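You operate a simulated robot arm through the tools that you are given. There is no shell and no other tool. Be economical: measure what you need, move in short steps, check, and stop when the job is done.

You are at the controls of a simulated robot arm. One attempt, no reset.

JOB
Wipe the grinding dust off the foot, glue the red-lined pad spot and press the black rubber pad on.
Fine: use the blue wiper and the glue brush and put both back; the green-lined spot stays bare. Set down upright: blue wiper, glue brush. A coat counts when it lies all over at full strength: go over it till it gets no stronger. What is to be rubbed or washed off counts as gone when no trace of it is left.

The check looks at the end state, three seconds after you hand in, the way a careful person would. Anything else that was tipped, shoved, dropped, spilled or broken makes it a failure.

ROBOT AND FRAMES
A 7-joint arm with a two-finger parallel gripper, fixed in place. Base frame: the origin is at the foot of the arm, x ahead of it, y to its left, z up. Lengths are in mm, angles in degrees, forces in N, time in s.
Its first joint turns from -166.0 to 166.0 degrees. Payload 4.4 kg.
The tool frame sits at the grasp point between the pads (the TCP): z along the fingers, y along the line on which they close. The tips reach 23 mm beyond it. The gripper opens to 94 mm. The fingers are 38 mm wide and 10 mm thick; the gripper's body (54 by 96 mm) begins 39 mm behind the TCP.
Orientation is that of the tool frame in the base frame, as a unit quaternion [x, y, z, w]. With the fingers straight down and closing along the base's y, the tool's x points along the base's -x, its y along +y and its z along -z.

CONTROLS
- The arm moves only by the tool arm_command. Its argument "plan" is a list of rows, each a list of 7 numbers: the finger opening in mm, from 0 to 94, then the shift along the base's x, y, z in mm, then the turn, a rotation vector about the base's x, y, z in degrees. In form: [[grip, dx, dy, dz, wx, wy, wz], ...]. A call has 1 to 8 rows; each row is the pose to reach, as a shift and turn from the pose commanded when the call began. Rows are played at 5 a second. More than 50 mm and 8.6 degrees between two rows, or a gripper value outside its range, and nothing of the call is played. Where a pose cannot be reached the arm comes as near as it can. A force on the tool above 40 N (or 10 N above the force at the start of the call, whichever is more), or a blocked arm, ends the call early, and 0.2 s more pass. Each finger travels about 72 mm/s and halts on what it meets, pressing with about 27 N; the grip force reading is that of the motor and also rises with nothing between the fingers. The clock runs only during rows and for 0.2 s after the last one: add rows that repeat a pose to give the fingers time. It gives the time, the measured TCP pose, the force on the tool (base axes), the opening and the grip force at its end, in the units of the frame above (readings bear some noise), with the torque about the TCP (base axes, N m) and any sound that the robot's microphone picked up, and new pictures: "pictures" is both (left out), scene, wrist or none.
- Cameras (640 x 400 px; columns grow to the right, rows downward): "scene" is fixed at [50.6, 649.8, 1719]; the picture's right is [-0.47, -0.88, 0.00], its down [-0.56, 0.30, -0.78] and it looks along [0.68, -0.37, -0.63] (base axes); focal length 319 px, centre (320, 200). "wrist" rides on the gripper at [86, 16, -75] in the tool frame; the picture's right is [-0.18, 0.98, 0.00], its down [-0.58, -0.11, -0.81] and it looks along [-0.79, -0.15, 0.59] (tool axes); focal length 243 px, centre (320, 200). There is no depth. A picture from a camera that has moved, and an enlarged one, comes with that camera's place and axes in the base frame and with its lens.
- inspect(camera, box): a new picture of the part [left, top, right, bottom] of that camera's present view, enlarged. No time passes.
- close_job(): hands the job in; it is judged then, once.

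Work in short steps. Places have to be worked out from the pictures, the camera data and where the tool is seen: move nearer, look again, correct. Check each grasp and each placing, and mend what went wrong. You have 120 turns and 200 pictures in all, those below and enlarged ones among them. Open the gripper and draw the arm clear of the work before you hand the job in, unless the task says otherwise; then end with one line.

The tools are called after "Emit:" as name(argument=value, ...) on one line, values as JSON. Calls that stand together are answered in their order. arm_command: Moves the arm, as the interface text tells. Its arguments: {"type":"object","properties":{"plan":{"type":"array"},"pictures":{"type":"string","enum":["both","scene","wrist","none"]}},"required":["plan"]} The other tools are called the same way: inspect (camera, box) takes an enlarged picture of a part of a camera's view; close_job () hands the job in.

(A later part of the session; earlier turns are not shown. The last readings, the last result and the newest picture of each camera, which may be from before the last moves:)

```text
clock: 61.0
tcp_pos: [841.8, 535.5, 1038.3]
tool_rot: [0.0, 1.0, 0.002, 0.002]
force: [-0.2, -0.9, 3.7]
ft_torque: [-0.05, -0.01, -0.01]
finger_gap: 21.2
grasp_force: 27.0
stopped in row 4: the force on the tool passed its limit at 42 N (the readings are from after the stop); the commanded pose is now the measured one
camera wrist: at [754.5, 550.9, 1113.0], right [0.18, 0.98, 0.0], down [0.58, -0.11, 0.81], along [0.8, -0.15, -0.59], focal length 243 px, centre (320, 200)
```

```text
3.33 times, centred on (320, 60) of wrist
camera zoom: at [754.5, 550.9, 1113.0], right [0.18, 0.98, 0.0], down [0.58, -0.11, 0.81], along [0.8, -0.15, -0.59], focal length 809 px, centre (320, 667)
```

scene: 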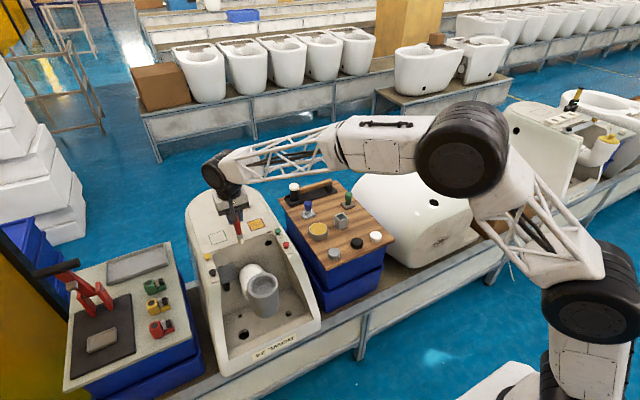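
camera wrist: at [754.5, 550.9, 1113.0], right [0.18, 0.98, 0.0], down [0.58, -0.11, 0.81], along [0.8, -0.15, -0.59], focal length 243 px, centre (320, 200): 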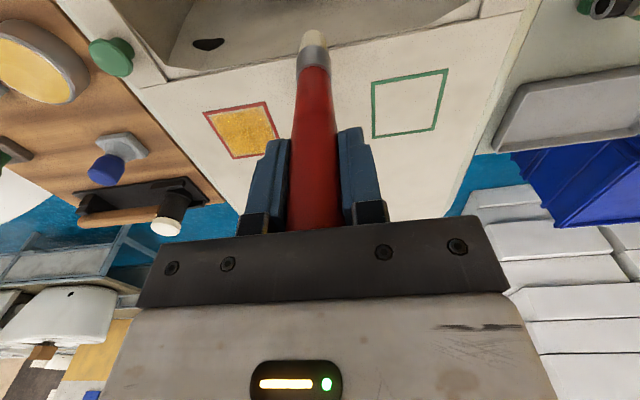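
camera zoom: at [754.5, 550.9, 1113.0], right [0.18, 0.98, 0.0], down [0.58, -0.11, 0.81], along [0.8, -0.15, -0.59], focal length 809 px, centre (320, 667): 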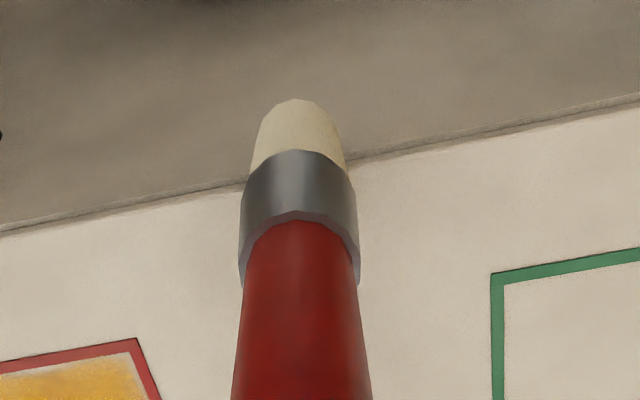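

The first call was refused and my descent ran in the wrong place, so the brush touched bare foot. I lift it at once and check for marks.

Emit:
arm_command(plan=[[12, 0, 0, 25, 0, 0, 0], [12, 0, 0, 60, 0, 0, 0], [12, -40, 0, 80, 0, 0, 0]])

Emit:
inspect(camera="scene", box=[200, 205, 290, 265])

Emit:
inspect(camera="wrist", box=[220, 0, 440, 140])

```text
clock: 61.8
tcp_pos: [802.4, 532.7, 1118.0]
tool_rot: [0.001, 1.0, 0.001, 0.001]
force: [-0.3, -0.7, -1.3]
ft_torque: [0.01, 0.0, 0.0]
finger_gap: 21.3
grasp_force: 27.0
camera wrist: at [715.7, 550.4, 1192.5], right [0.19, 0.98, 0.0], down [0.58, -0.11, 0.81], along [0.79, -0.15, -0.59], focal length 243 px, centre (320, 200)
```

scene: 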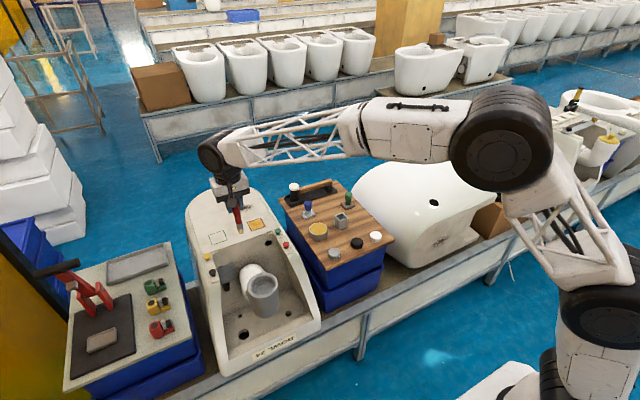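
wrist: 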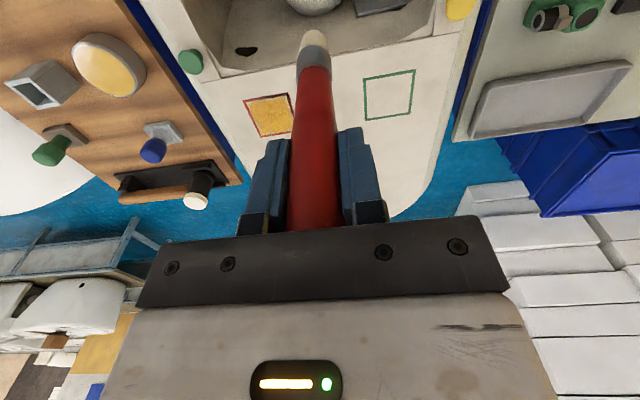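

```text
6.67 times, centred on (245, 235) of scene
camera zoom: at [50.6, 649.8, 1719.0], right [-0.47, -0.88, 0.0], down [-0.56, 0.3, -0.78], along [0.68, -0.37, -0.63], focal length 2124 px, centre (820, -33)
```

zoom: 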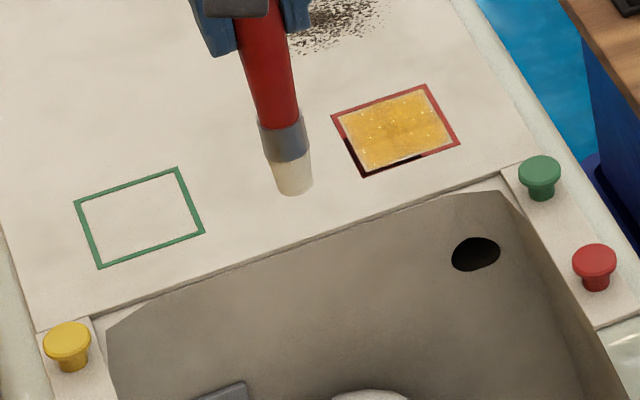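

```text
2.86 times, centred on (330, 70) of wrist
camera zoom: at [715.7, 550.4, 1192.5], right [0.19, 0.98, 0.0], down [0.58, -0.11, 0.81], along [0.79, -0.15, -0.59], focal length 693 px, centre (291, 571)
```

zoom: 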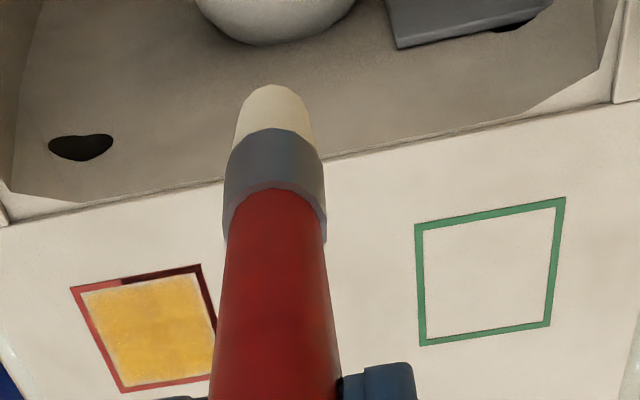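

No mark visible so far. I carry the brush on towards the socket, one call at a time, and look again at the foot.

Emit:
arm_command(plan=[[12, 3, -48, 0, 0, 0, 0], [12, 6, -96, 0, 0, 0, 0], [12, 9, -144, 0, 0, 0, 0], [12, 12, -192, 0, 0, 0, 0], [12, 15, -240, 0, 0, 0, 0], [12, 18, -288, 0, 0, 0, 0], [12, 21, -336, 0, 0, 0, 0], [12, 24, -384, 0, 0, 0, 0]], pictures="none")

Emit:
inspect(camera="scene", box=[200, 205, 290, 265])

Emit:
inspect(camera="scene", box=[310, 165, 370, 245])

Emit:
inspect(camera="wrist", box=[230, 0, 410, 120])

```text
clock: 63.6
tcp_pos: [825.8, 149.1, 1118.3]
tool_rot: [0.0, 1.0, 0.002, 0.002]
force: [-0.6, -1.3, -0.6]
ft_torque: [0.03, 0.0, -0.02]
finger_gap: 20.9
grasp_force: 27.0
```

```text
6.67 times, centred on (245, 235) of scene
camera zoom: at [50.6, 649.8, 1719.0], right [-0.47, -0.88, 0.0], down [-0.56, 0.3, -0.78], along [0.68, -0.37, -0.63], focal length 2124 px, centre (820, -33)
```

zoom: 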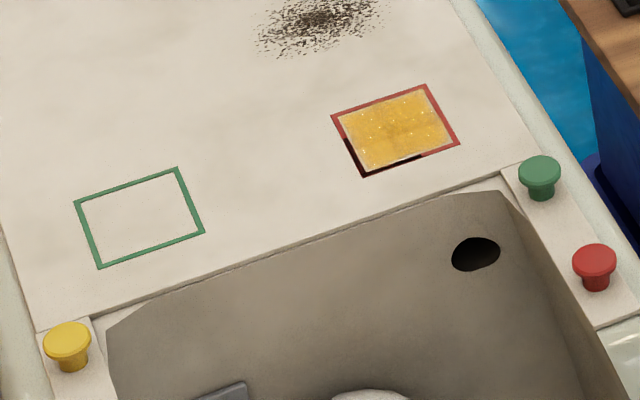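

```text
5.00 times, centred on (340, 205) of scene
camera zoom: at [50.6, 649.8, 1719.0], right [-0.47, -0.88, 0.0], down [-0.56, 0.3, -0.78], along [0.68, -0.37, -0.63], focal length 1593 px, centre (220, 175)
```

zoom: 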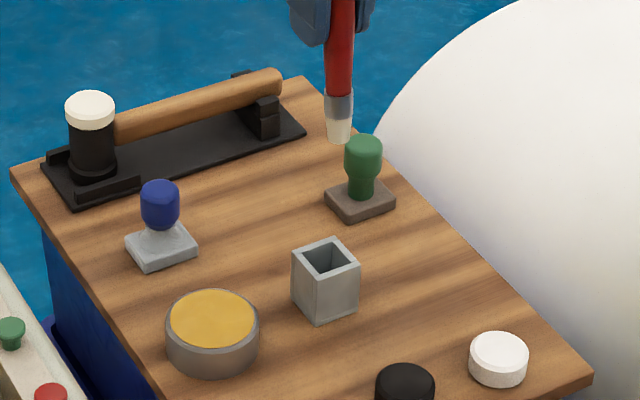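

```text
3.33 times, centred on (320, 60) of wrist
camera zoom: at [739.2, 165.8, 1192.3], right [0.18, 0.98, 0.0], down [0.58, -0.11, 0.81], along [0.8, -0.15, -0.59], focal length 809 px, centre (320, 667)
```

zoom: 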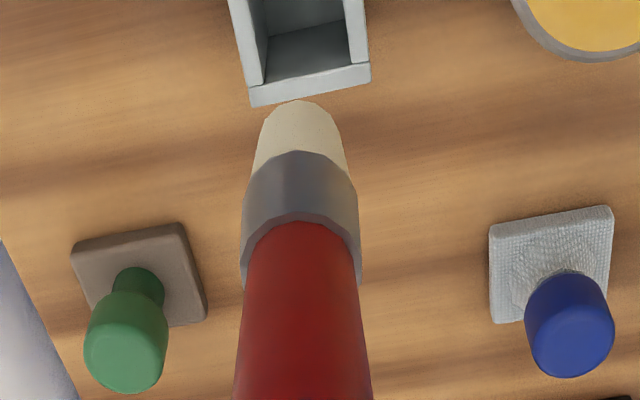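

The foot is unmarked. I move above the socket at (830,143) and lower to just above it.

Emit:
arm_command(plan=[[12, 4, -6, 0, 0, 0, 0], [12, 4, -6, -40, 0, 0, 0], [12, 4, -6, -80, 0, 0, 0], [12, 4, -6, -118, 0, 0, 0]], pictures="none")

Emit:
inspect(camera="scene", box=[320, 195, 360, 235])

Emit:
inspect(camera="wrist", box=[250, 0, 390, 100])

```text
clock: 64.6
tcp_pos: [828.8, 144.5, 1001.6]
tool_rot: [-0.001, 1.0, 0.002, 0.004]
force: [0.3, 0.5, 0.8]
ft_torque: [0.0, 0.02, 0.01]
finger_gap: 21.2
grasp_force: 26.7
```

```text
10.00 times, centred on (340, 215) of scene
camera zoom: at [50.6, 649.8, 1719.0], right [-0.47, -0.88, 0.0], down [-0.56, 0.3, -0.78], along [0.68, -0.37, -0.63], focal length 3186 px, centre (120, 50)
```

zoom: 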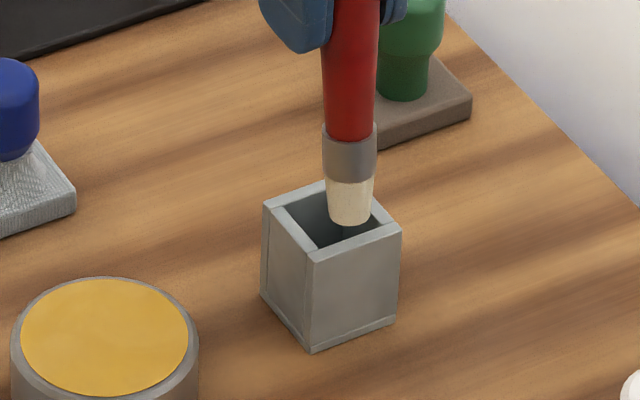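

```text
4.00 times, centred on (320, 50) of wrist
camera zoom: at [742.1, 160.9, 1073.7], right [0.18, 0.98, 0.0], down [0.58, -0.11, 0.81], along [0.8, -0.15, -0.59], focal length 970 px, centre (320, 800)
```

zoom: 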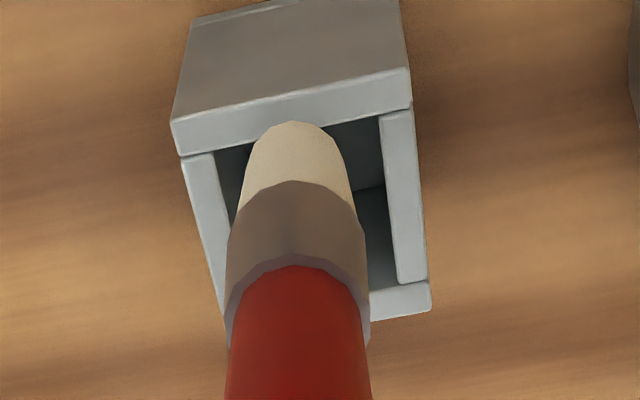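

The brush has tilted by about 7° in the grip (tip towards the base). I raise a little, turn the tool to set the brush upright and look again.

Emit:
arm_command(plan=[[12, 0, 0, 25, 0, 0, 0], [12, 0, 0, 25, 0, -3.5, 0], [12, 0, 0, 25, 0, -7, 0], [12, 0, 0, 25, 0, -7, 0]], pictures="none")

Emit:
inspect(camera="scene", box=[310, 165, 370, 235])

Emit:
inspect(camera="wrist", box=[250, 0, 390, 100])

```text
clock: 65.6
tcp_pos: [829.3, 145.1, 1025.0]
tool_rot: [0.0, 0.998, 0.001, 0.064]
force: [0.2, 0.1, -0.3]
ft_torque: [0.02, -0.01, 0.01]
finger_gap: 21.3
grasp_force: 27.2
```

```text
5.71 times, centred on (340, 200) of scene
camera zoom: at [50.6, 649.8, 1719.0], right [-0.47, -0.88, 0.0], down [-0.56, 0.3, -0.78], along [0.68, -0.37, -0.63], focal length 1821 px, centre (206, 200)
```

zoom: 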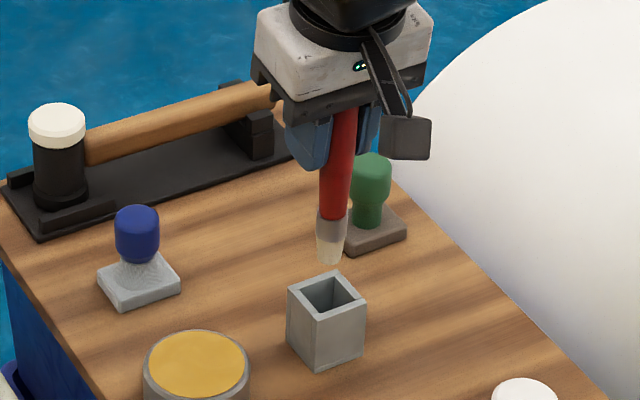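

```text
4.00 times, centred on (320, 50) of wrist
camera zoom: at [733.8, 160.8, 1087.4], right [0.18, 0.98, 0.03], down [0.47, -0.11, 0.87], along [0.86, -0.15, -0.49], focal length 970 px, centre (320, 800)
```

zoom: 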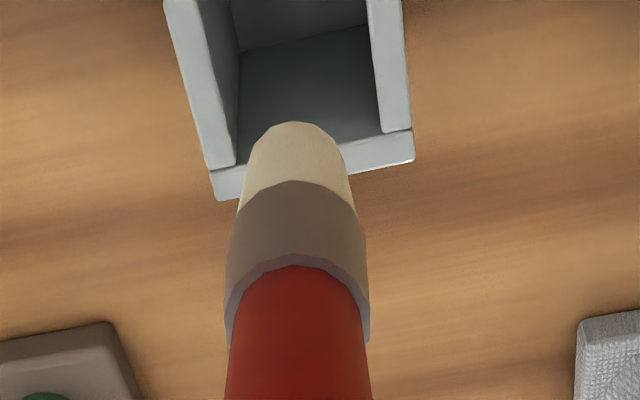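

By the fixed camera the brush now leans slightly the other way, so I turn back about 3° and check again.

Emit:
arm_command(plan=[[12, 0, 0, 0, 0, 1.5, 0], [12, 0, 0, 0, 0, 3, 0], [12, 0, 0, 0, 0, 3, 0]], pictures="none")

Emit:
inspect(camera="scene", box=[320, 185, 360, 235])

Emit:
inspect(camera="wrist", box=[250, 0, 390, 100])

```text
clock: 66.4
tcp_pos: [829.2, 144.0, 1025.4]
tool_rot: [0.0, 0.999, 0.002, 0.037]
force: [0.2, 0.3, -0.5]
ft_torque: [-0.01, -0.01, -0.04]
finger_gap: 21.0
grasp_force: 26.3
```

```text
8.00 times, centred on (340, 210) of scene
camera zoom: at [50.6, 649.8, 1719.0], right [-0.47, -0.88, 0.0], down [-0.56, 0.3, -0.78], along [0.68, -0.37, -0.63], focal length 2549 px, centre (160, 120)
```

zoom: 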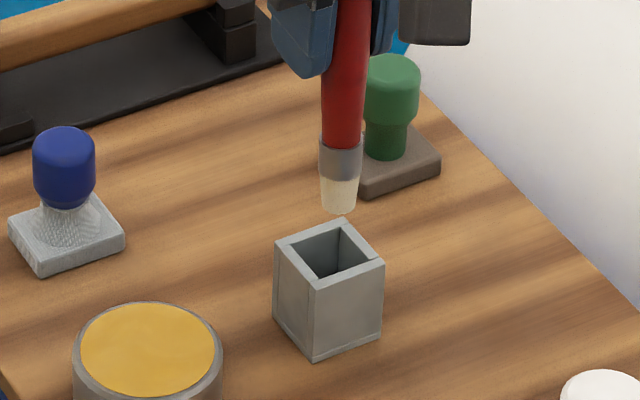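

```text
4.00 times, centred on (320, 50) of wrist
camera zoom: at [737.3, 160.7, 1093.2], right [0.18, 0.98, 0.02], down [0.52, -0.11, 0.85], along [0.83, -0.15, -0.53], focal length 970 px, centre (320, 800)
```

zoom: 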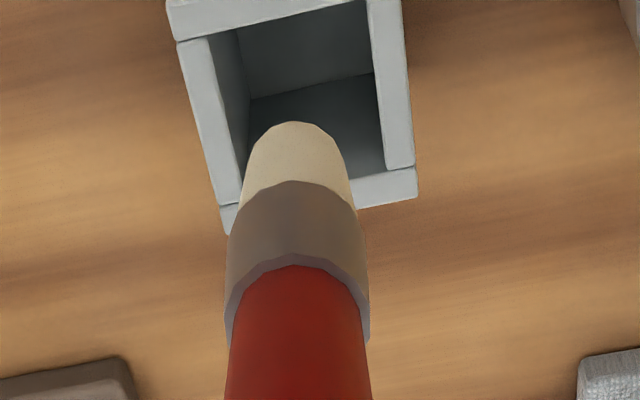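

The brush is near vertical now. I lower 20 mm to check alignment just above the opening.

Emit:
arm_command(plan=[[12, 2, 1.5, -10, 0, 0, 0], [12, 3, 1.5, -20, 0, 0, 0]], pictures="none")

Emit:
inspect(camera="scene", box=[325, 205, 355, 235])

Emit:
inspect(camera="wrist", box=[250, 0, 390, 100])

```text
clock: 67.0
tcp_pos: [832.0, 144.2, 1004.6]
tool_rot: [0.001, 0.999, 0.001, 0.038]
force: [0.3, 0.8, 0.7]
ft_torque: [0.01, 0.01, 0.01]
finger_gap: 21.2
grasp_force: 27.3
```

```text
13.33 times, centred on (340, 220) of scene
camera zoom: at [50.6, 649.8, 1719.0], right [-0.47, -0.88, 0.0], down [-0.56, 0.3, -0.78], along [0.68, -0.37, -0.63], focal length 4248 px, centre (53, -67)
```

zoom: 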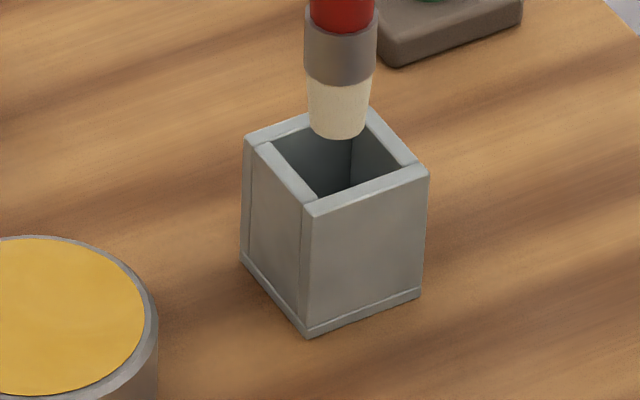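

```text
4.00 times, centred on (320, 50) of wrist
camera zoom: at [740.3, 162.5, 1072.9], right [0.18, 0.98, 0.02], down [0.52, -0.11, 0.85], along [0.83, -0.15, -0.53], focal length 970 px, centre (320, 800)
```

zoom: 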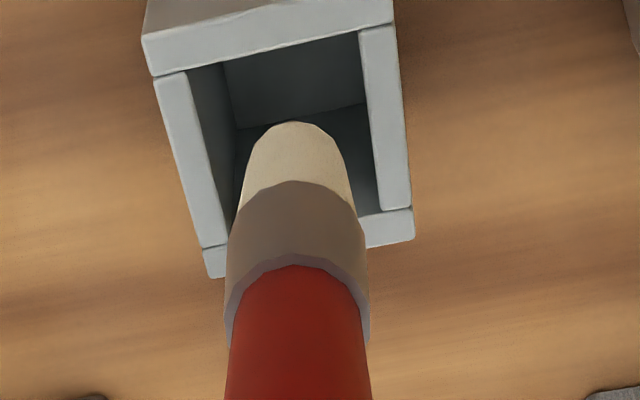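

Tip is about 12 mm above the opening and nearly centred. I shift +3 in x and lower into the socket gently.

Emit:
arm_command(plan=[[12, 3, -1, -6, 0, 0, 0], [12, 3, -1, -14, 0, 0, 0], [12, 3, -1, -20, 0, 0, 0]], pictures="none")

Emit:
inspect(camera="scene", box=[325, 205, 355, 235])

Emit:
inspect(camera="wrist", box=[250, 0, 390, 100])

```text
clock: 67.8
tcp_pos: [835.2, 143.8, 986.6]
tool_rot: [0.001, 0.999, 0.002, 0.038]
force: [0.0, -0.1, -0.6]
ft_torque: [0.0, -0.05, 0.0]
finger_gap: 20.9
grasp_force: 27.1
```

```text
13.33 times, centred on (340, 220) of scene
camera zoom: at [50.6, 649.8, 1719.0], right [-0.47, -0.88, 0.0], down [-0.56, 0.3, -0.78], along [0.68, -0.37, -0.63], focal length 4248 px, centre (53, -67)
```

zoom: 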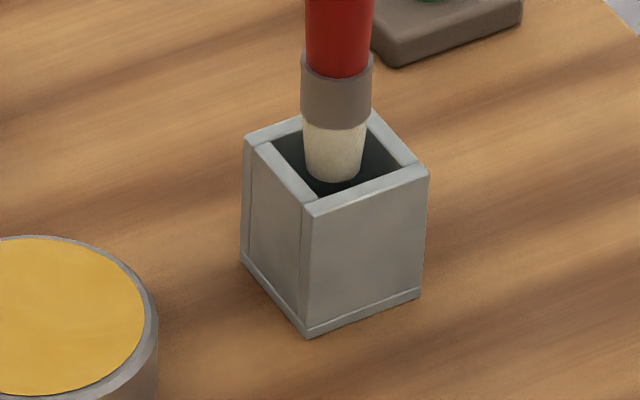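

```text
4.00 times, centred on (320, 50) of wrist
camera zoom: at [743.4, 161.0, 1053.2], right [0.18, 0.98, 0.02], down [0.52, -0.11, 0.85], along [0.83, -0.15, -0.53], focal length 970 px, centre (320, 800)
```

zoom: 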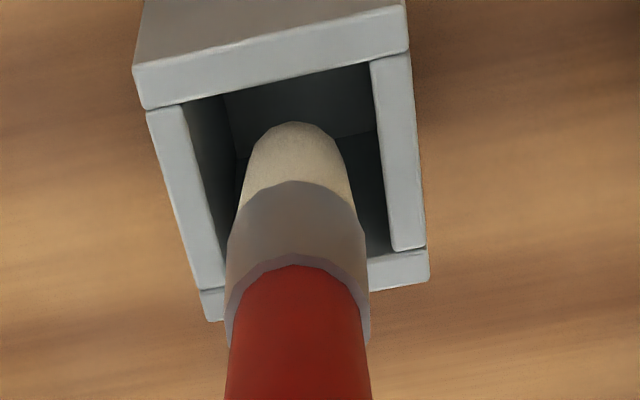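

The tip has entered, centred. I go on down in stages watching the force.

Emit:
arm_command(plan=[[12, 0, 0, -10, 0, 0, 0], [12, 0, 0, -20, 0, 0, 0], [12, 0, 0, -28, 0, 0, 0], [12, 0, 0, -33, 0, 0, 0]], pictures="none")

Emit:
inspect(camera="scene", box=[315, 185, 365, 235])

Emit:
inspect(camera="wrist", box=[250, 0, 390, 100])

```text
clock: 68.8
tcp_pos: [834.4, 145.7, 951.6]
tool_rot: [-0.001, 0.999, 0.003, 0.038]
force: [0.0, -0.3, -0.5]
ft_torque: [-0.02, -0.04, -0.01]
finger_gap: 20.9
grasp_force: 27.5
```

```text
8.00 times, centred on (340, 210) of scene
camera zoom: at [50.6, 649.8, 1719.0], right [-0.47, -0.88, 0.0], down [-0.56, 0.3, -0.78], along [0.68, -0.37, -0.63], focal length 2549 px, centre (160, 120)
```

zoom: 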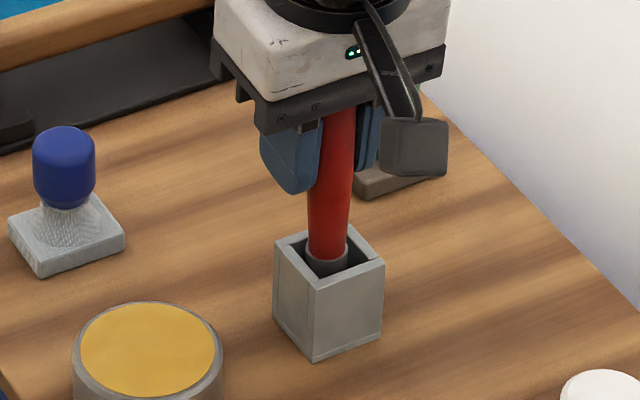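

```text
4.00 times, centred on (320, 50) of wrist
camera zoom: at [743.6, 161.3, 1019.6], right [0.18, 0.98, 0.02], down [0.52, -0.11, 0.85], along [0.83, -0.15, -0.53], focal length 970 px, centre (320, 800)
```

zoom: 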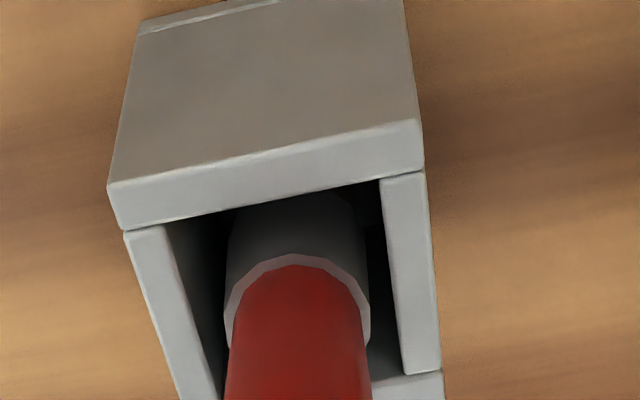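

Emit:
arm_command(plan=[[12, 0, 0, -4, 0, 0, 0], [12, 0, 0, -7, 0, 0, 0], [12, 0, 0, -9, 0, 0, 0], [12, 0, 0, -11, 0, 0, 0]], pictures="none")

```text
clock: 69.4
tcp_pos: [836.9, 144.7, 951.8]
tool_rot: [0.0, 0.999, 0.002, 0.039]
force: [-7.6, -1.8, 10.0]
ft_torque: [-0.07, 0.56, 0.02]
finger_gap: 20.9
grasp_force: 26.6
stopped in row 2: the force on the tool passed its limit at 44 N (the readings are from after the stop); the commanded pose is now the measured one
```

The resistance comes at about the original seated height (951 against 953), so the brush is on the socket floor. I open the fingers and retreat straight up.

Emit:
arm_command(plan=[[12, -1, 0, 0, 0, 0, 0], [30, -1, 0, 0, 0, 0, 0], [50, -1, 0, 0, 0, 0, 0], [60, -1, 0, 0, 0, 0, 0], [60, -1, 0, 0, 0, 0, 0]], pictures="wrist")

Emit:
inspect(camera="scene", box=[315, 185, 365, 235])

```text
clock: 70.6
tcp_pos: [835.5, 145.6, 952.3]
tool_rot: [0.001, 0.999, 0.002, 0.04]
force: [-3.8, -0.7, 17.7]
ft_torque: [-0.05, 0.22, -0.01]
finger_gap: 60.2
grasp_force: 0.1
camera wrist: at [743.6, 161.3, 1018.0], right [0.18, 0.98, 0.02], down [0.51, -0.11, 0.85], along [0.84, -0.15, -0.53], focal length 243 px, centre (320, 200)
```

wrist: 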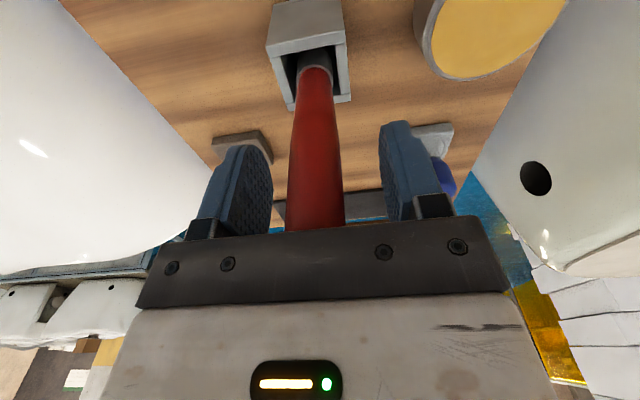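

```text
8.00 times, centred on (340, 210) of scene
camera zoom: at [50.6, 649.8, 1719.0], right [-0.47, -0.88, 0.0], down [-0.56, 0.3, -0.78], along [0.68, -0.37, -0.63], focal length 2549 px, centre (160, 120)
```

zoom: 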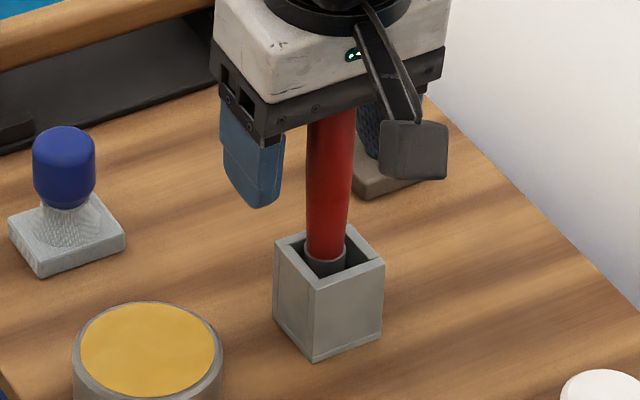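

The gripper body rests lightly on the handle top. I lift away straight up.

Emit:
arm_command(plan=[[60, 0, 0, 10, 0, 0, 0], [60, 0, 0, 45, 0, 0, 0], [60, 0, 0, 90, 0, 0, 0], [60, -5, 0, 130, 0, 2, 0], [60, -30, 0, 150, 0, 4, 0], [60, -75, 0, 150, 0, 4.4, 0]])

Emit:
inspect(camera="scene", box=[275, 170, 395, 270])

```text
clock: 72.0
tcp_pos: [759.8, 146.2, 1101.0]
tool_rot: [0.0, 1.0, 0.002, 0.001]
force: [-0.3, 1.1, -0.2]
ft_torque: [-0.01, 0.04, 0.01]
finger_gap: 60.0
grasp_force: 0.1
camera wrist: at [674.0, 163.0, 1174.5], right [0.18, 0.98, 0.0], down [0.58, -0.11, 0.81], along [0.79, -0.15, -0.59], focal length 243 px, centre (320, 200)
```

scene: 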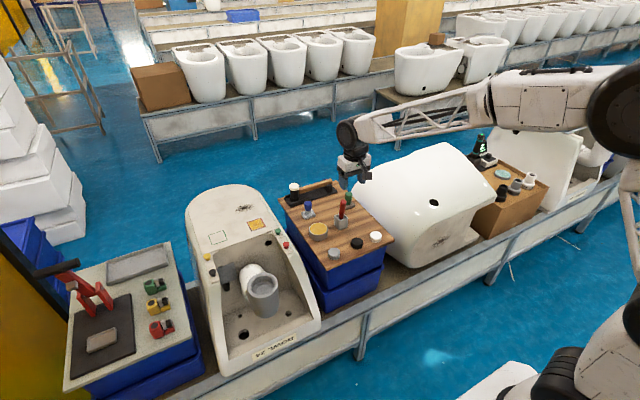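
wrist: 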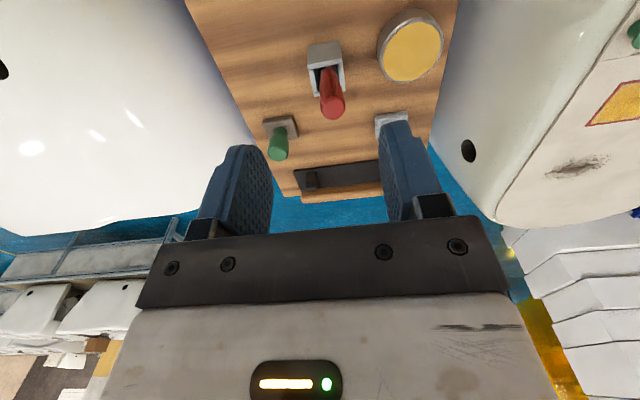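

```text
4.00 times, centred on (335, 220) of scene
camera zoom: at [50.6, 649.8, 1719.0], right [-0.47, -0.88, 0.0], down [-0.56, 0.3, -0.78], along [0.68, -0.37, -0.63], focal length 1274 px, centre (260, 120)
```

zoom: 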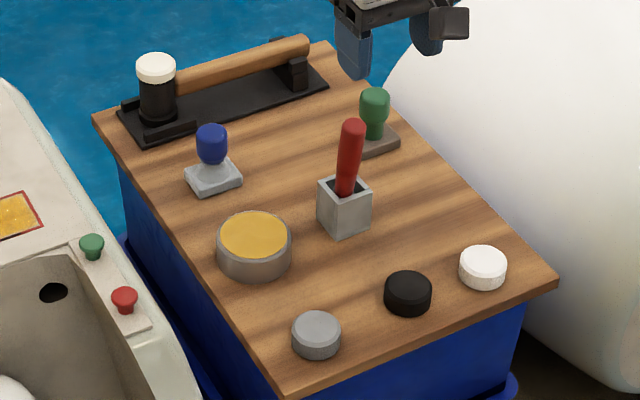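

The brush leans in the socket. I look closer from both cameras.

Emit:
inspect(camera="scene", box=[320, 195, 360, 235])

Emit:
inspect(camera="wrist", box=[260, 20, 400, 140])

```text
10.00 times, centred on (340, 215) of scene
camera zoom: at [50.6, 649.8, 1719.0], right [-0.47, -0.88, 0.0], down [-0.56, 0.3, -0.78], along [0.68, -0.37, -0.63], focal length 3186 px, centre (120, 50)
```

zoom: 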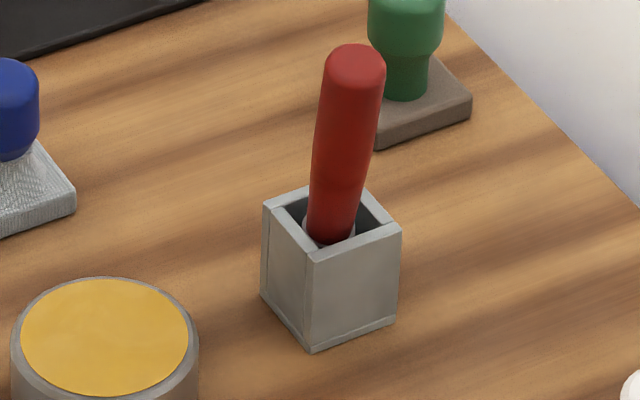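

```text
3.33 times, centred on (330, 80) of wrist
camera zoom: at [674.0, 163.0, 1174.5], right [0.18, 0.98, 0.0], down [0.58, -0.11, 0.81], along [0.79, -0.15, -0.59], focal length 809 px, centre (287, 600)
```

zoom: 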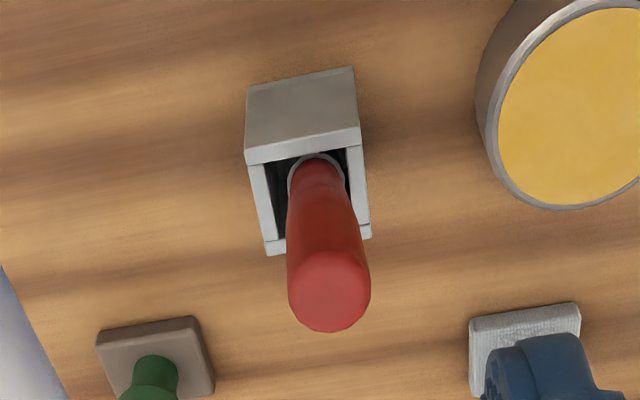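

The brush leans about 7° towards the base, its top at about (810,147). I'll regrip it and set it straight. First I position above.

Emit:
arm_command(plan=[[70, 28, 1, -20, 0, 0, 0], [70, 55, 1, -60, 0, 0, 0], [70, 55, 1, -100, 0, 0, 0], [70, 55, 1, -148, 0, 0, 0]], pictures="wrist")

Emit:
inspect(camera="scene", box=[310, 175, 370, 235])

```text
clock: 73.0
tcp_pos: [814.0, 148.3, 953.1]
tool_rot: [0.0, 1.0, 0.002, 0.002]
force: [0.1, 0.0, 0.7]
ft_torque: [0.04, 0.01, -0.01]
finger_gap: 69.9
grasp_force: 0.1
camera wrist: at [728.6, 163.6, 1026.8], right [0.18, 0.98, 0.0], down [0.58, -0.11, 0.81], along [0.8, -0.15, -0.59], focal length 243 px, centre (320, 200)
```

wrist: 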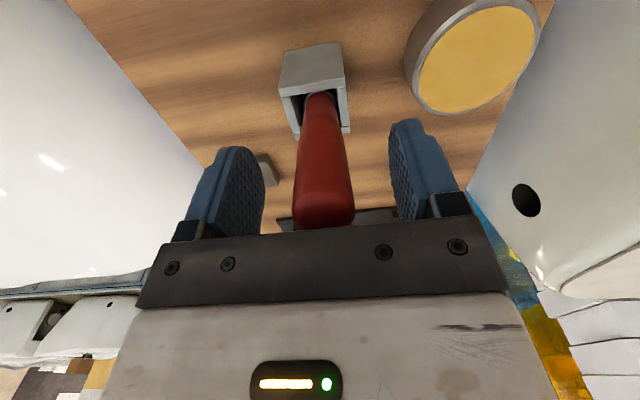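

```text
6.67 times, centred on (340, 205) of scene
camera zoom: at [50.6, 649.8, 1719.0], right [-0.47, -0.88, 0.0], down [-0.56, 0.3, -0.78], along [0.68, -0.37, -0.63], focal length 2124 px, centre (187, 167)
```

zoom: 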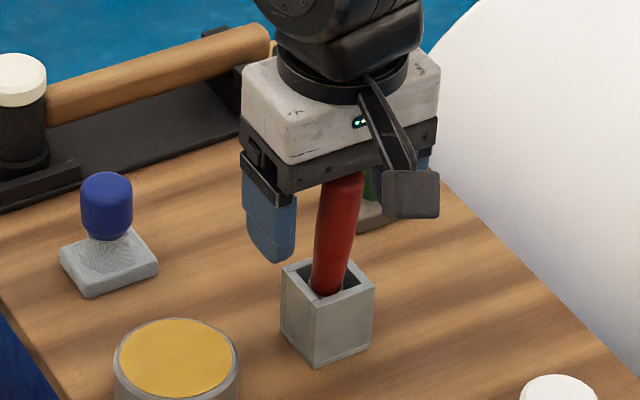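

Handle lies between the fingers. I close on it.

Emit:
arm_command(plan=[[50, 0, 0, 0, 0, 0, 0], [30, 0, 0, 0, 0, 0, 0], [12, 0, 0, 0, 0, 0, 0], [12, 0, 0, 0, 0, 0, 0], [12, 0, 0, 0, 0, 0, 0], [12, 3, 0, 4, 0, 2, 0], [12, 7, 0, 6, 0, 5, 0], [12, 11, 0, 6, 0, 8, 0]], pictures="wrist")

Emit:
inspect(camera="scene", box=[310, 175, 370, 235])

```text
clock: 74.8
tcp_pos: [826.4, 147.2, 959.5]
tool_rot: [0.001, 0.998, 0.002, -0.068]
force: [-0.5, 0.1, 0.0]
ft_torque: [-0.02, 0.0, -0.01]
finger_gap: 21.2
grasp_force: 26.9
camera wrist: at [751.0, 163.1, 1044.4], right [0.18, 0.98, -0.02], down [0.69, -0.11, 0.72], along [0.7, -0.15, -0.69], focal length 243 px, centre (320, 200)
```

wrist: 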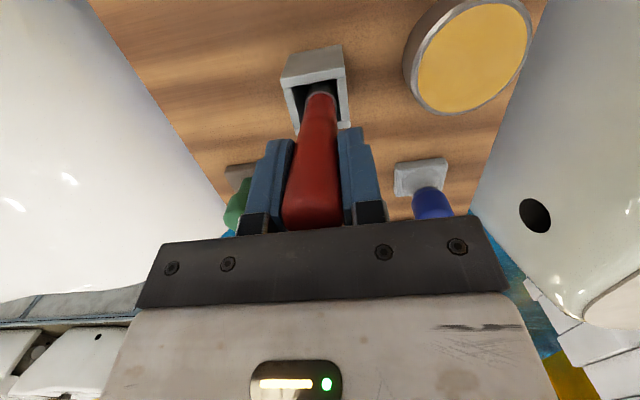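

```text
6.67 times, centred on (340, 205) of scene
camera zoom: at [50.6, 649.8, 1719.0], right [-0.47, -0.88, 0.0], down [-0.56, 0.3, -0.78], along [0.68, -0.37, -0.63], focal length 2124 px, centre (187, 167)
```

zoom: 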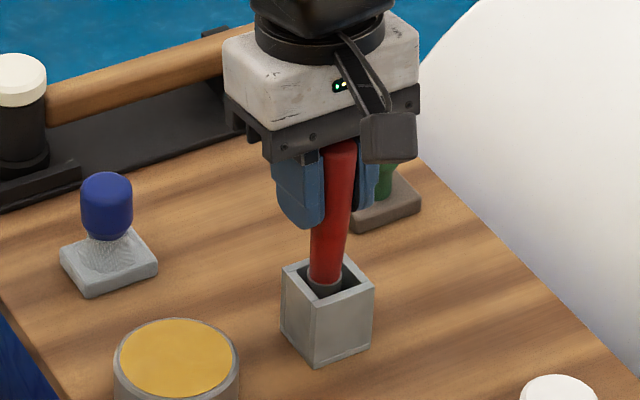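

Still leaning some 4–5°. I rotate further with the matching shift.

Emit:
arm_command(plan=[[12, 4, -0.5, 0, 0, 2.5, 0], [12, 8, -1, 0, 0, 5, 0], [12, 8, -1, 0, 0, 5, 0]], pictures="none")

Emit:
inspect(camera="scene", box=[310, 175, 370, 235])

Emit:
inspect(camera="wrist", box=[250, 20, 390, 120])

```text
clock: 75.6
tcp_pos: [833.6, 146.3, 958.2]
tool_rot: [0.0, 0.994, 0.001, -0.112]
force: [-0.2, -0.1, -0.8]
ft_torque: [0.02, 0.0, 0.0]
finger_gap: 21.1
grasp_force: 27.0
```

```text
6.67 times, centred on (340, 205) of scene
camera zoom: at [50.6, 649.8, 1719.0], right [-0.47, -0.88, 0.0], down [-0.56, 0.3, -0.78], along [0.68, -0.37, -0.63], focal length 2124 px, centre (187, 167)
```

zoom: 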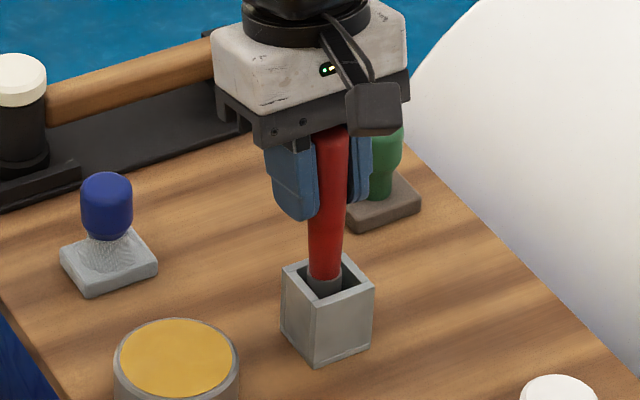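

```text
4.00 times, centred on (320, 70) of wrist
camera zoom: at [766.7, 161.9, 1050.2], right [0.18, 0.98, -0.04], down [0.75, -0.11, 0.66], along [0.64, -0.15, -0.75], focal length 970 px, centre (320, 720)
```

zoom: 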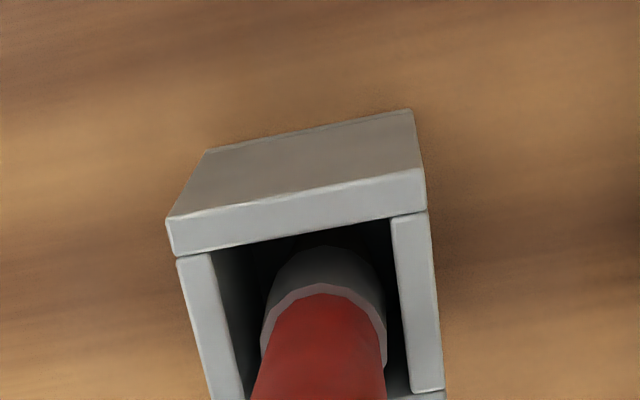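

Now vertical. I lower gently to the socket floor.

Emit:
arm_command(plan=[[12, 0, 0, -2, 0, 0, 0], [12, 0, 0, -4, 0, 0, 0], [12, 0, 0, -5, 0, 0, 0]], pictures="none")

```text
clock: 76.4
tcp_pos: [834.4, 145.2, 956.1]
tool_rot: [-0.001, 0.994, 0.002, -0.11]
force: [-2.3, 0.3, 26.1]
ft_torque: [-0.01, 0.22, 0.04]
finger_gap: 21.2
grasp_force: 27.2
```

On the floor (26 N). I ease the push and open slowly.

Emit:
arm_command(plan=[[12, 0, 0, 2, 0, 0, 0], [22, 0, 0, 2, 0, 0, 0], [30, 0, 0, 2, 0, 0, 0], [50, 0, 0, 2, 0, 0, 0], [65, 0, 0, 2, 0, 0, 0], [65, 0, 0, 2, 0, 0, 0]], pictures="none")

Emit:
inspect(camera="scene", box=[310, 175, 370, 235])

```text
clock: 77.8
tcp_pos: [834.0, 145.2, 956.1]
tool_rot: [0.0, 0.994, 0.001, -0.111]
force: [0.0, 0.0, 0.0]
ft_torque: [-0.01, -0.02, -0.02]
finger_gap: 65.0
grasp_force: 0.1
```

```text
6.67 times, centred on (340, 205) of scene
camera zoom: at [50.6, 649.8, 1719.0], right [-0.47, -0.88, 0.0], down [-0.56, 0.3, -0.78], along [0.68, -0.37, -0.63], focal length 2124 px, centre (187, 167)
```

zoom: 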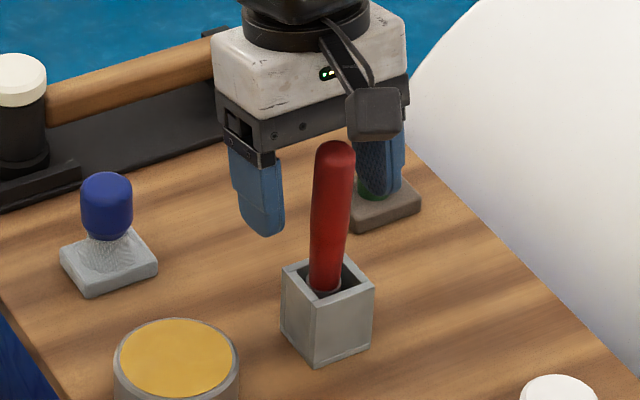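

Released; the brush now stands nearly upright. I lift straight up and return the tool to vertical.

Emit:
arm_command(plan=[[65, 0, 0, 30, 0, 0, 0], [65, 0, 0, 70, 0, 0, 0], [65, 0, 0, 110, 0, -3, 0], [65, -30, 0, 135, 0, -7, 0], [65, -75, 0, 140, 0, -11, 0], [65, -120, 0, 140, 0, -12.8, 0], [65, -165, 5, 140, 0, -12.8, 0], [65, -210, 5, 130, 0, -12.8, 0]], pictures="wrist")

Emit:
inspect(camera="scene", box=[275, 170, 395, 270])

Emit:
inspect(camera="wrist", box=[220, 20, 440, 170])

```text
clock: 79.6
tcp_pos: [624.6, 150.1, 1086.9]
tool_rot: [-0.001, 1.0, 0.001, 0.0]
force: [0.2, 0.0, -0.2]
ft_torque: [0.0, -0.02, -0.01]
finger_gap: 65.2
grasp_force: 0.1
camera wrist: at [538.0, 166.0, 1160.1], right [0.18, 0.98, 0.0], down [0.58, -0.11, 0.81], along [0.79, -0.15, -0.59], focal length 243 px, centre (320, 200)
```

wrist: 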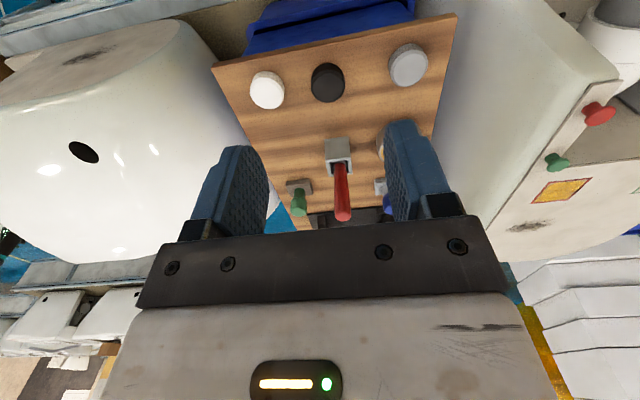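

```text
4.00 times, centred on (335, 220) of scene
camera zoom: at [50.6, 649.8, 1719.0], right [-0.47, -0.88, 0.0], down [-0.56, 0.3, -0.78], along [0.68, -0.37, -0.63], focal length 1274 px, centre (260, 120)
```

zoom: 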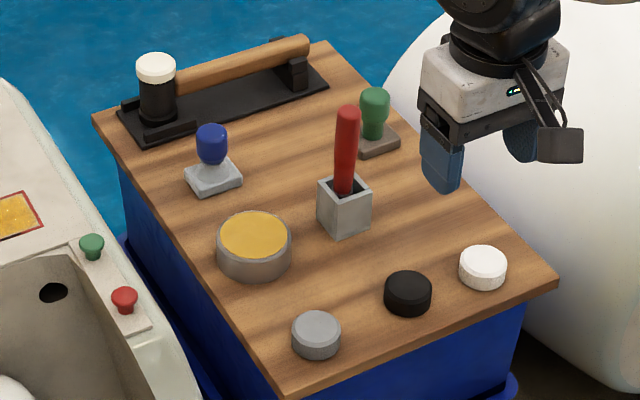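

```text
2.67 times, centred on (330, 95) of wrist
camera zoom: at [538.0, 166.0, 1160.1], right [0.18, 0.98, 0.0], down [0.58, -0.11, 0.81], along [0.79, -0.15, -0.59], focal length 647 px, centre (293, 480)
```

zoom: 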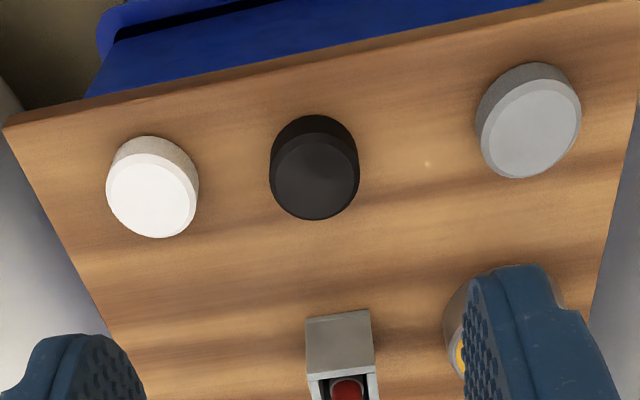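

The brush stands fully upright now. The black pad is at about (702,147), top about z=862. I approach above it.

Emit:
arm_command(plan=[[68, 26, -1, -42, 0, 0, 0], [68, 52, -2, -84, 0, 0, 0], [68, 77, -3, -125, 0, 0, 0], [68, 77, -3, -160, 0, 0, 0]], pictures="wrist")

Emit:
inspect(camera="scene", box=[320, 195, 400, 265])

Emit:
inspect(camera="wrist", box=[220, 0, 430, 160])

```text
clock: 80.6
tcp_pos: [701.9, 144.7, 926.2]
tool_rot: [0.001, 1.0, 0.001, 0.0]
force: [0.4, -0.4, -0.2]
ft_torque: [0.0, -0.01, -0.01]
finger_gap: 68.1
grasp_force: 0.2
camera wrist: at [615.5, 162.0, 1000.3], right [0.18, 0.98, 0.0], down [0.58, -0.11, 0.81], along [0.79, -0.15, -0.59], focal length 243 px, centre (320, 200)
```

wrist: 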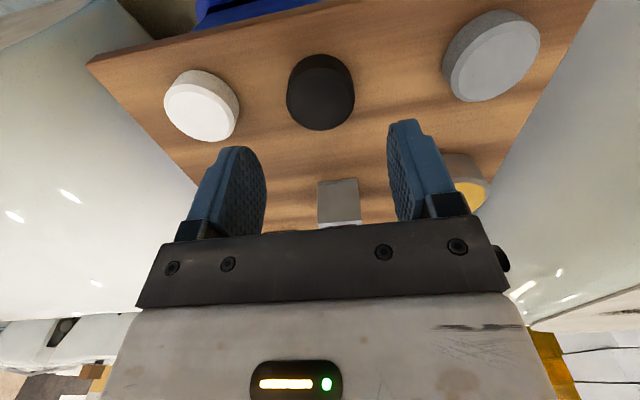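

```text
5.71 times, centred on (360, 230) of scene
camera zoom: at [50.6, 649.8, 1719.0], right [-0.47, -0.88, 0.0], down [-0.56, 0.3, -0.78], along [0.68, -0.37, -0.63], focal length 1821 px, centre (91, 29)
```

zoom: 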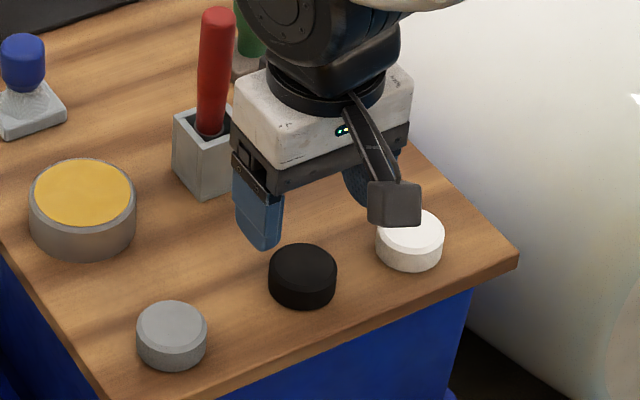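

```text
2.50 times, centred on (325, 80) of wrist
camera zoom: at [615.5, 162.0, 1000.3], right [0.18, 0.98, 0.0], down [0.58, -0.11, 0.81], along [0.79, -0.15, -0.59], focal length 606 px, centre (308, 500)
```

zoom: 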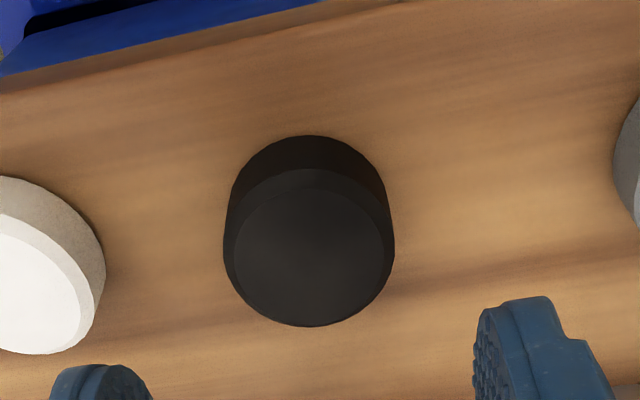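

Pad centre confirmed at (701,147.5), z 844–862. I descend to TCP z≈871 and check.

Emit:
arm_command(plan=[[66, 0, 2.5, -25, 0, 0, 0], [66, 0, 2.5, -45, 0, 0, 0], [66, 0, 2.5, -55, 0, 0, 0]], pictures="wrist")

Emit:
inspect(camera="scene", box=[330, 210, 400, 265])

```text
clock: 81.4
tcp_pos: [702.1, 148.6, 871.5]
tool_rot: [0.0, 1.0, 0.002, -0.001]
force: [0.0, 0.3, 0.6]
ft_torque: [-0.01, 0.01, 0.0]
finger_gap: 66.1
grasp_force: 0.1
camera wrist: at [614.8, 165.2, 945.4], right [0.18, 0.98, 0.0], down [0.58, -0.11, 0.81], along [0.79, -0.15, -0.59], focal length 243 px, centre (320, 200)
```

wrist: 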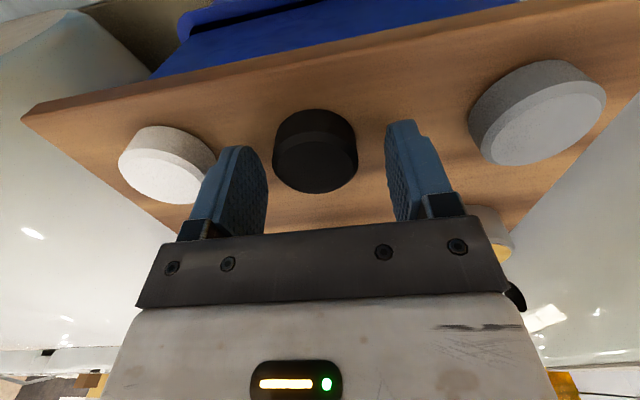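

```text
7.27 times, centred on (365, 238) of scene
camera zoom: at [50.6, 649.8, 1719.0], right [-0.47, -0.88, 0.0], down [-0.56, 0.3, -0.78], along [0.68, -0.37, -0.63], focal length 2317 px, centre (-7, -73)
```

zoom: 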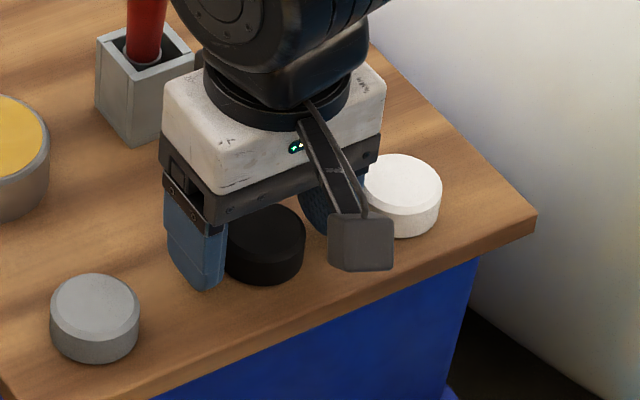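

Aligned; I close on the pad.

Emit:
arm_command(plan=[[50, 0, 0, 0, 0, 0, 0], [34, 0, 0, 0, 0, 0, 0], [30, 0, 0, 0, 0, 0, 0], [30, 0, 0, 0, 0, 0, 0]], pictures="wrist")

```text
clock: 82.4
tcp_pos: [701.3, 149.5, 871.6]
tool_rot: [-0.001, 1.0, 0.002, 0.0]
force: [0.4, 0.5, 1.5]
ft_torque: [-0.02, 0.0, 0.03]
finger_gap: 42.3
grasp_force: 26.4
camera wrist: at [614.7, 165.2, 945.4], right [0.18, 0.98, 0.0], down [0.58, -0.11, 0.81], along [0.79, -0.15, -0.59], focal length 243 px, centre (320, 200)
```

wrist: 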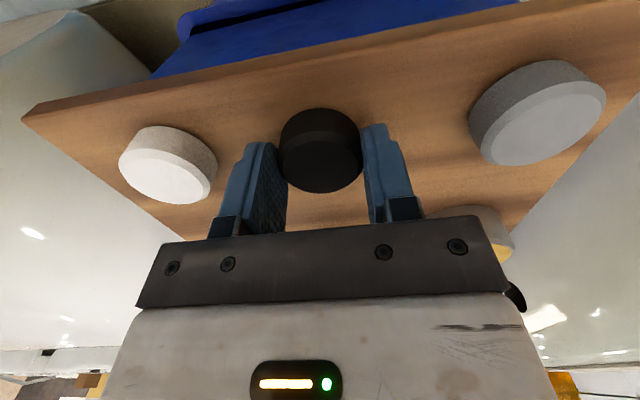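

Pad gripped at 42.3 mm. I lift it high and check.

Emit:
arm_command(plan=[[30, 0, 0, 15, 0, 0, 0], [30, 0, 0, 60, 0, 0, 0], [30, 0, 0, 105, 0, 0, 0], [30, 0, 0, 150, 0, 0, 0], [30, 0, 10, 190, 0, 0, 0], [30, 20, 50, 200, 0, 0, 0], [30, 40, 95, 200, 0, 0, 0]], pictures="wrist")

Emit:
inspect(camera="scene", box=[270, 150, 400, 265])

```text
clock: 84.0
tcp_pos: [742.6, 244.3, 1071.5]
tool_rot: [0.0, 1.0, 0.001, -0.001]
force: [-0.4, 0.2, -0.2]
ft_torque: [-0.04, -0.01, 0.01]
finger_gap: 42.5
grasp_force: 27.5
camera wrist: at [655.7, 260.6, 1146.0], right [0.18, 0.98, 0.0], down [0.58, -0.11, 0.81], along [0.79, -0.15, -0.59], focal length 243 px, centre (320, 200)
```

wrist: 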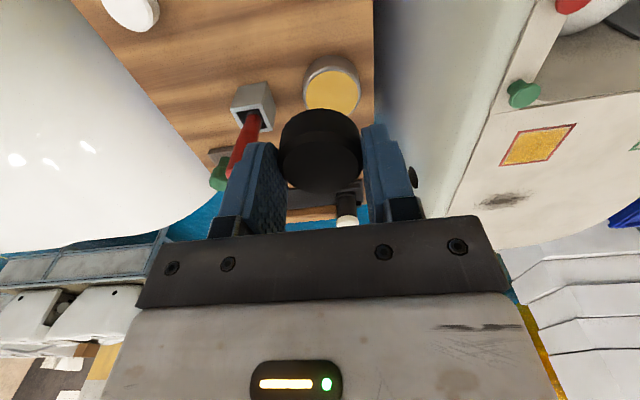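

```text
3.48 times, centred on (335, 208) of scene
camera zoom: at [50.6, 649.8, 1719.0], right [-0.47, -0.88, 0.0], down [-0.56, 0.3, -0.78], along [0.68, -0.37, -0.63], focal length 1108 px, centre (268, 174)
```

zoom: 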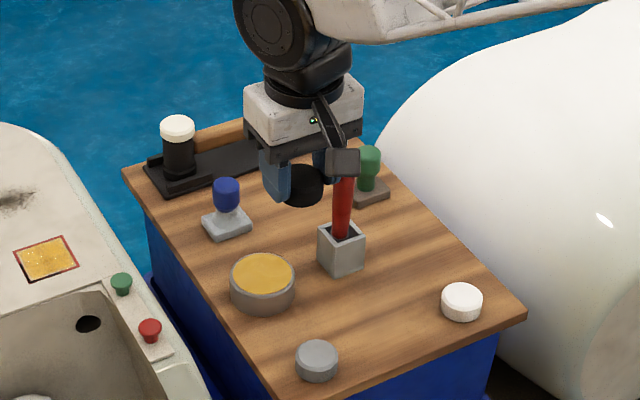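

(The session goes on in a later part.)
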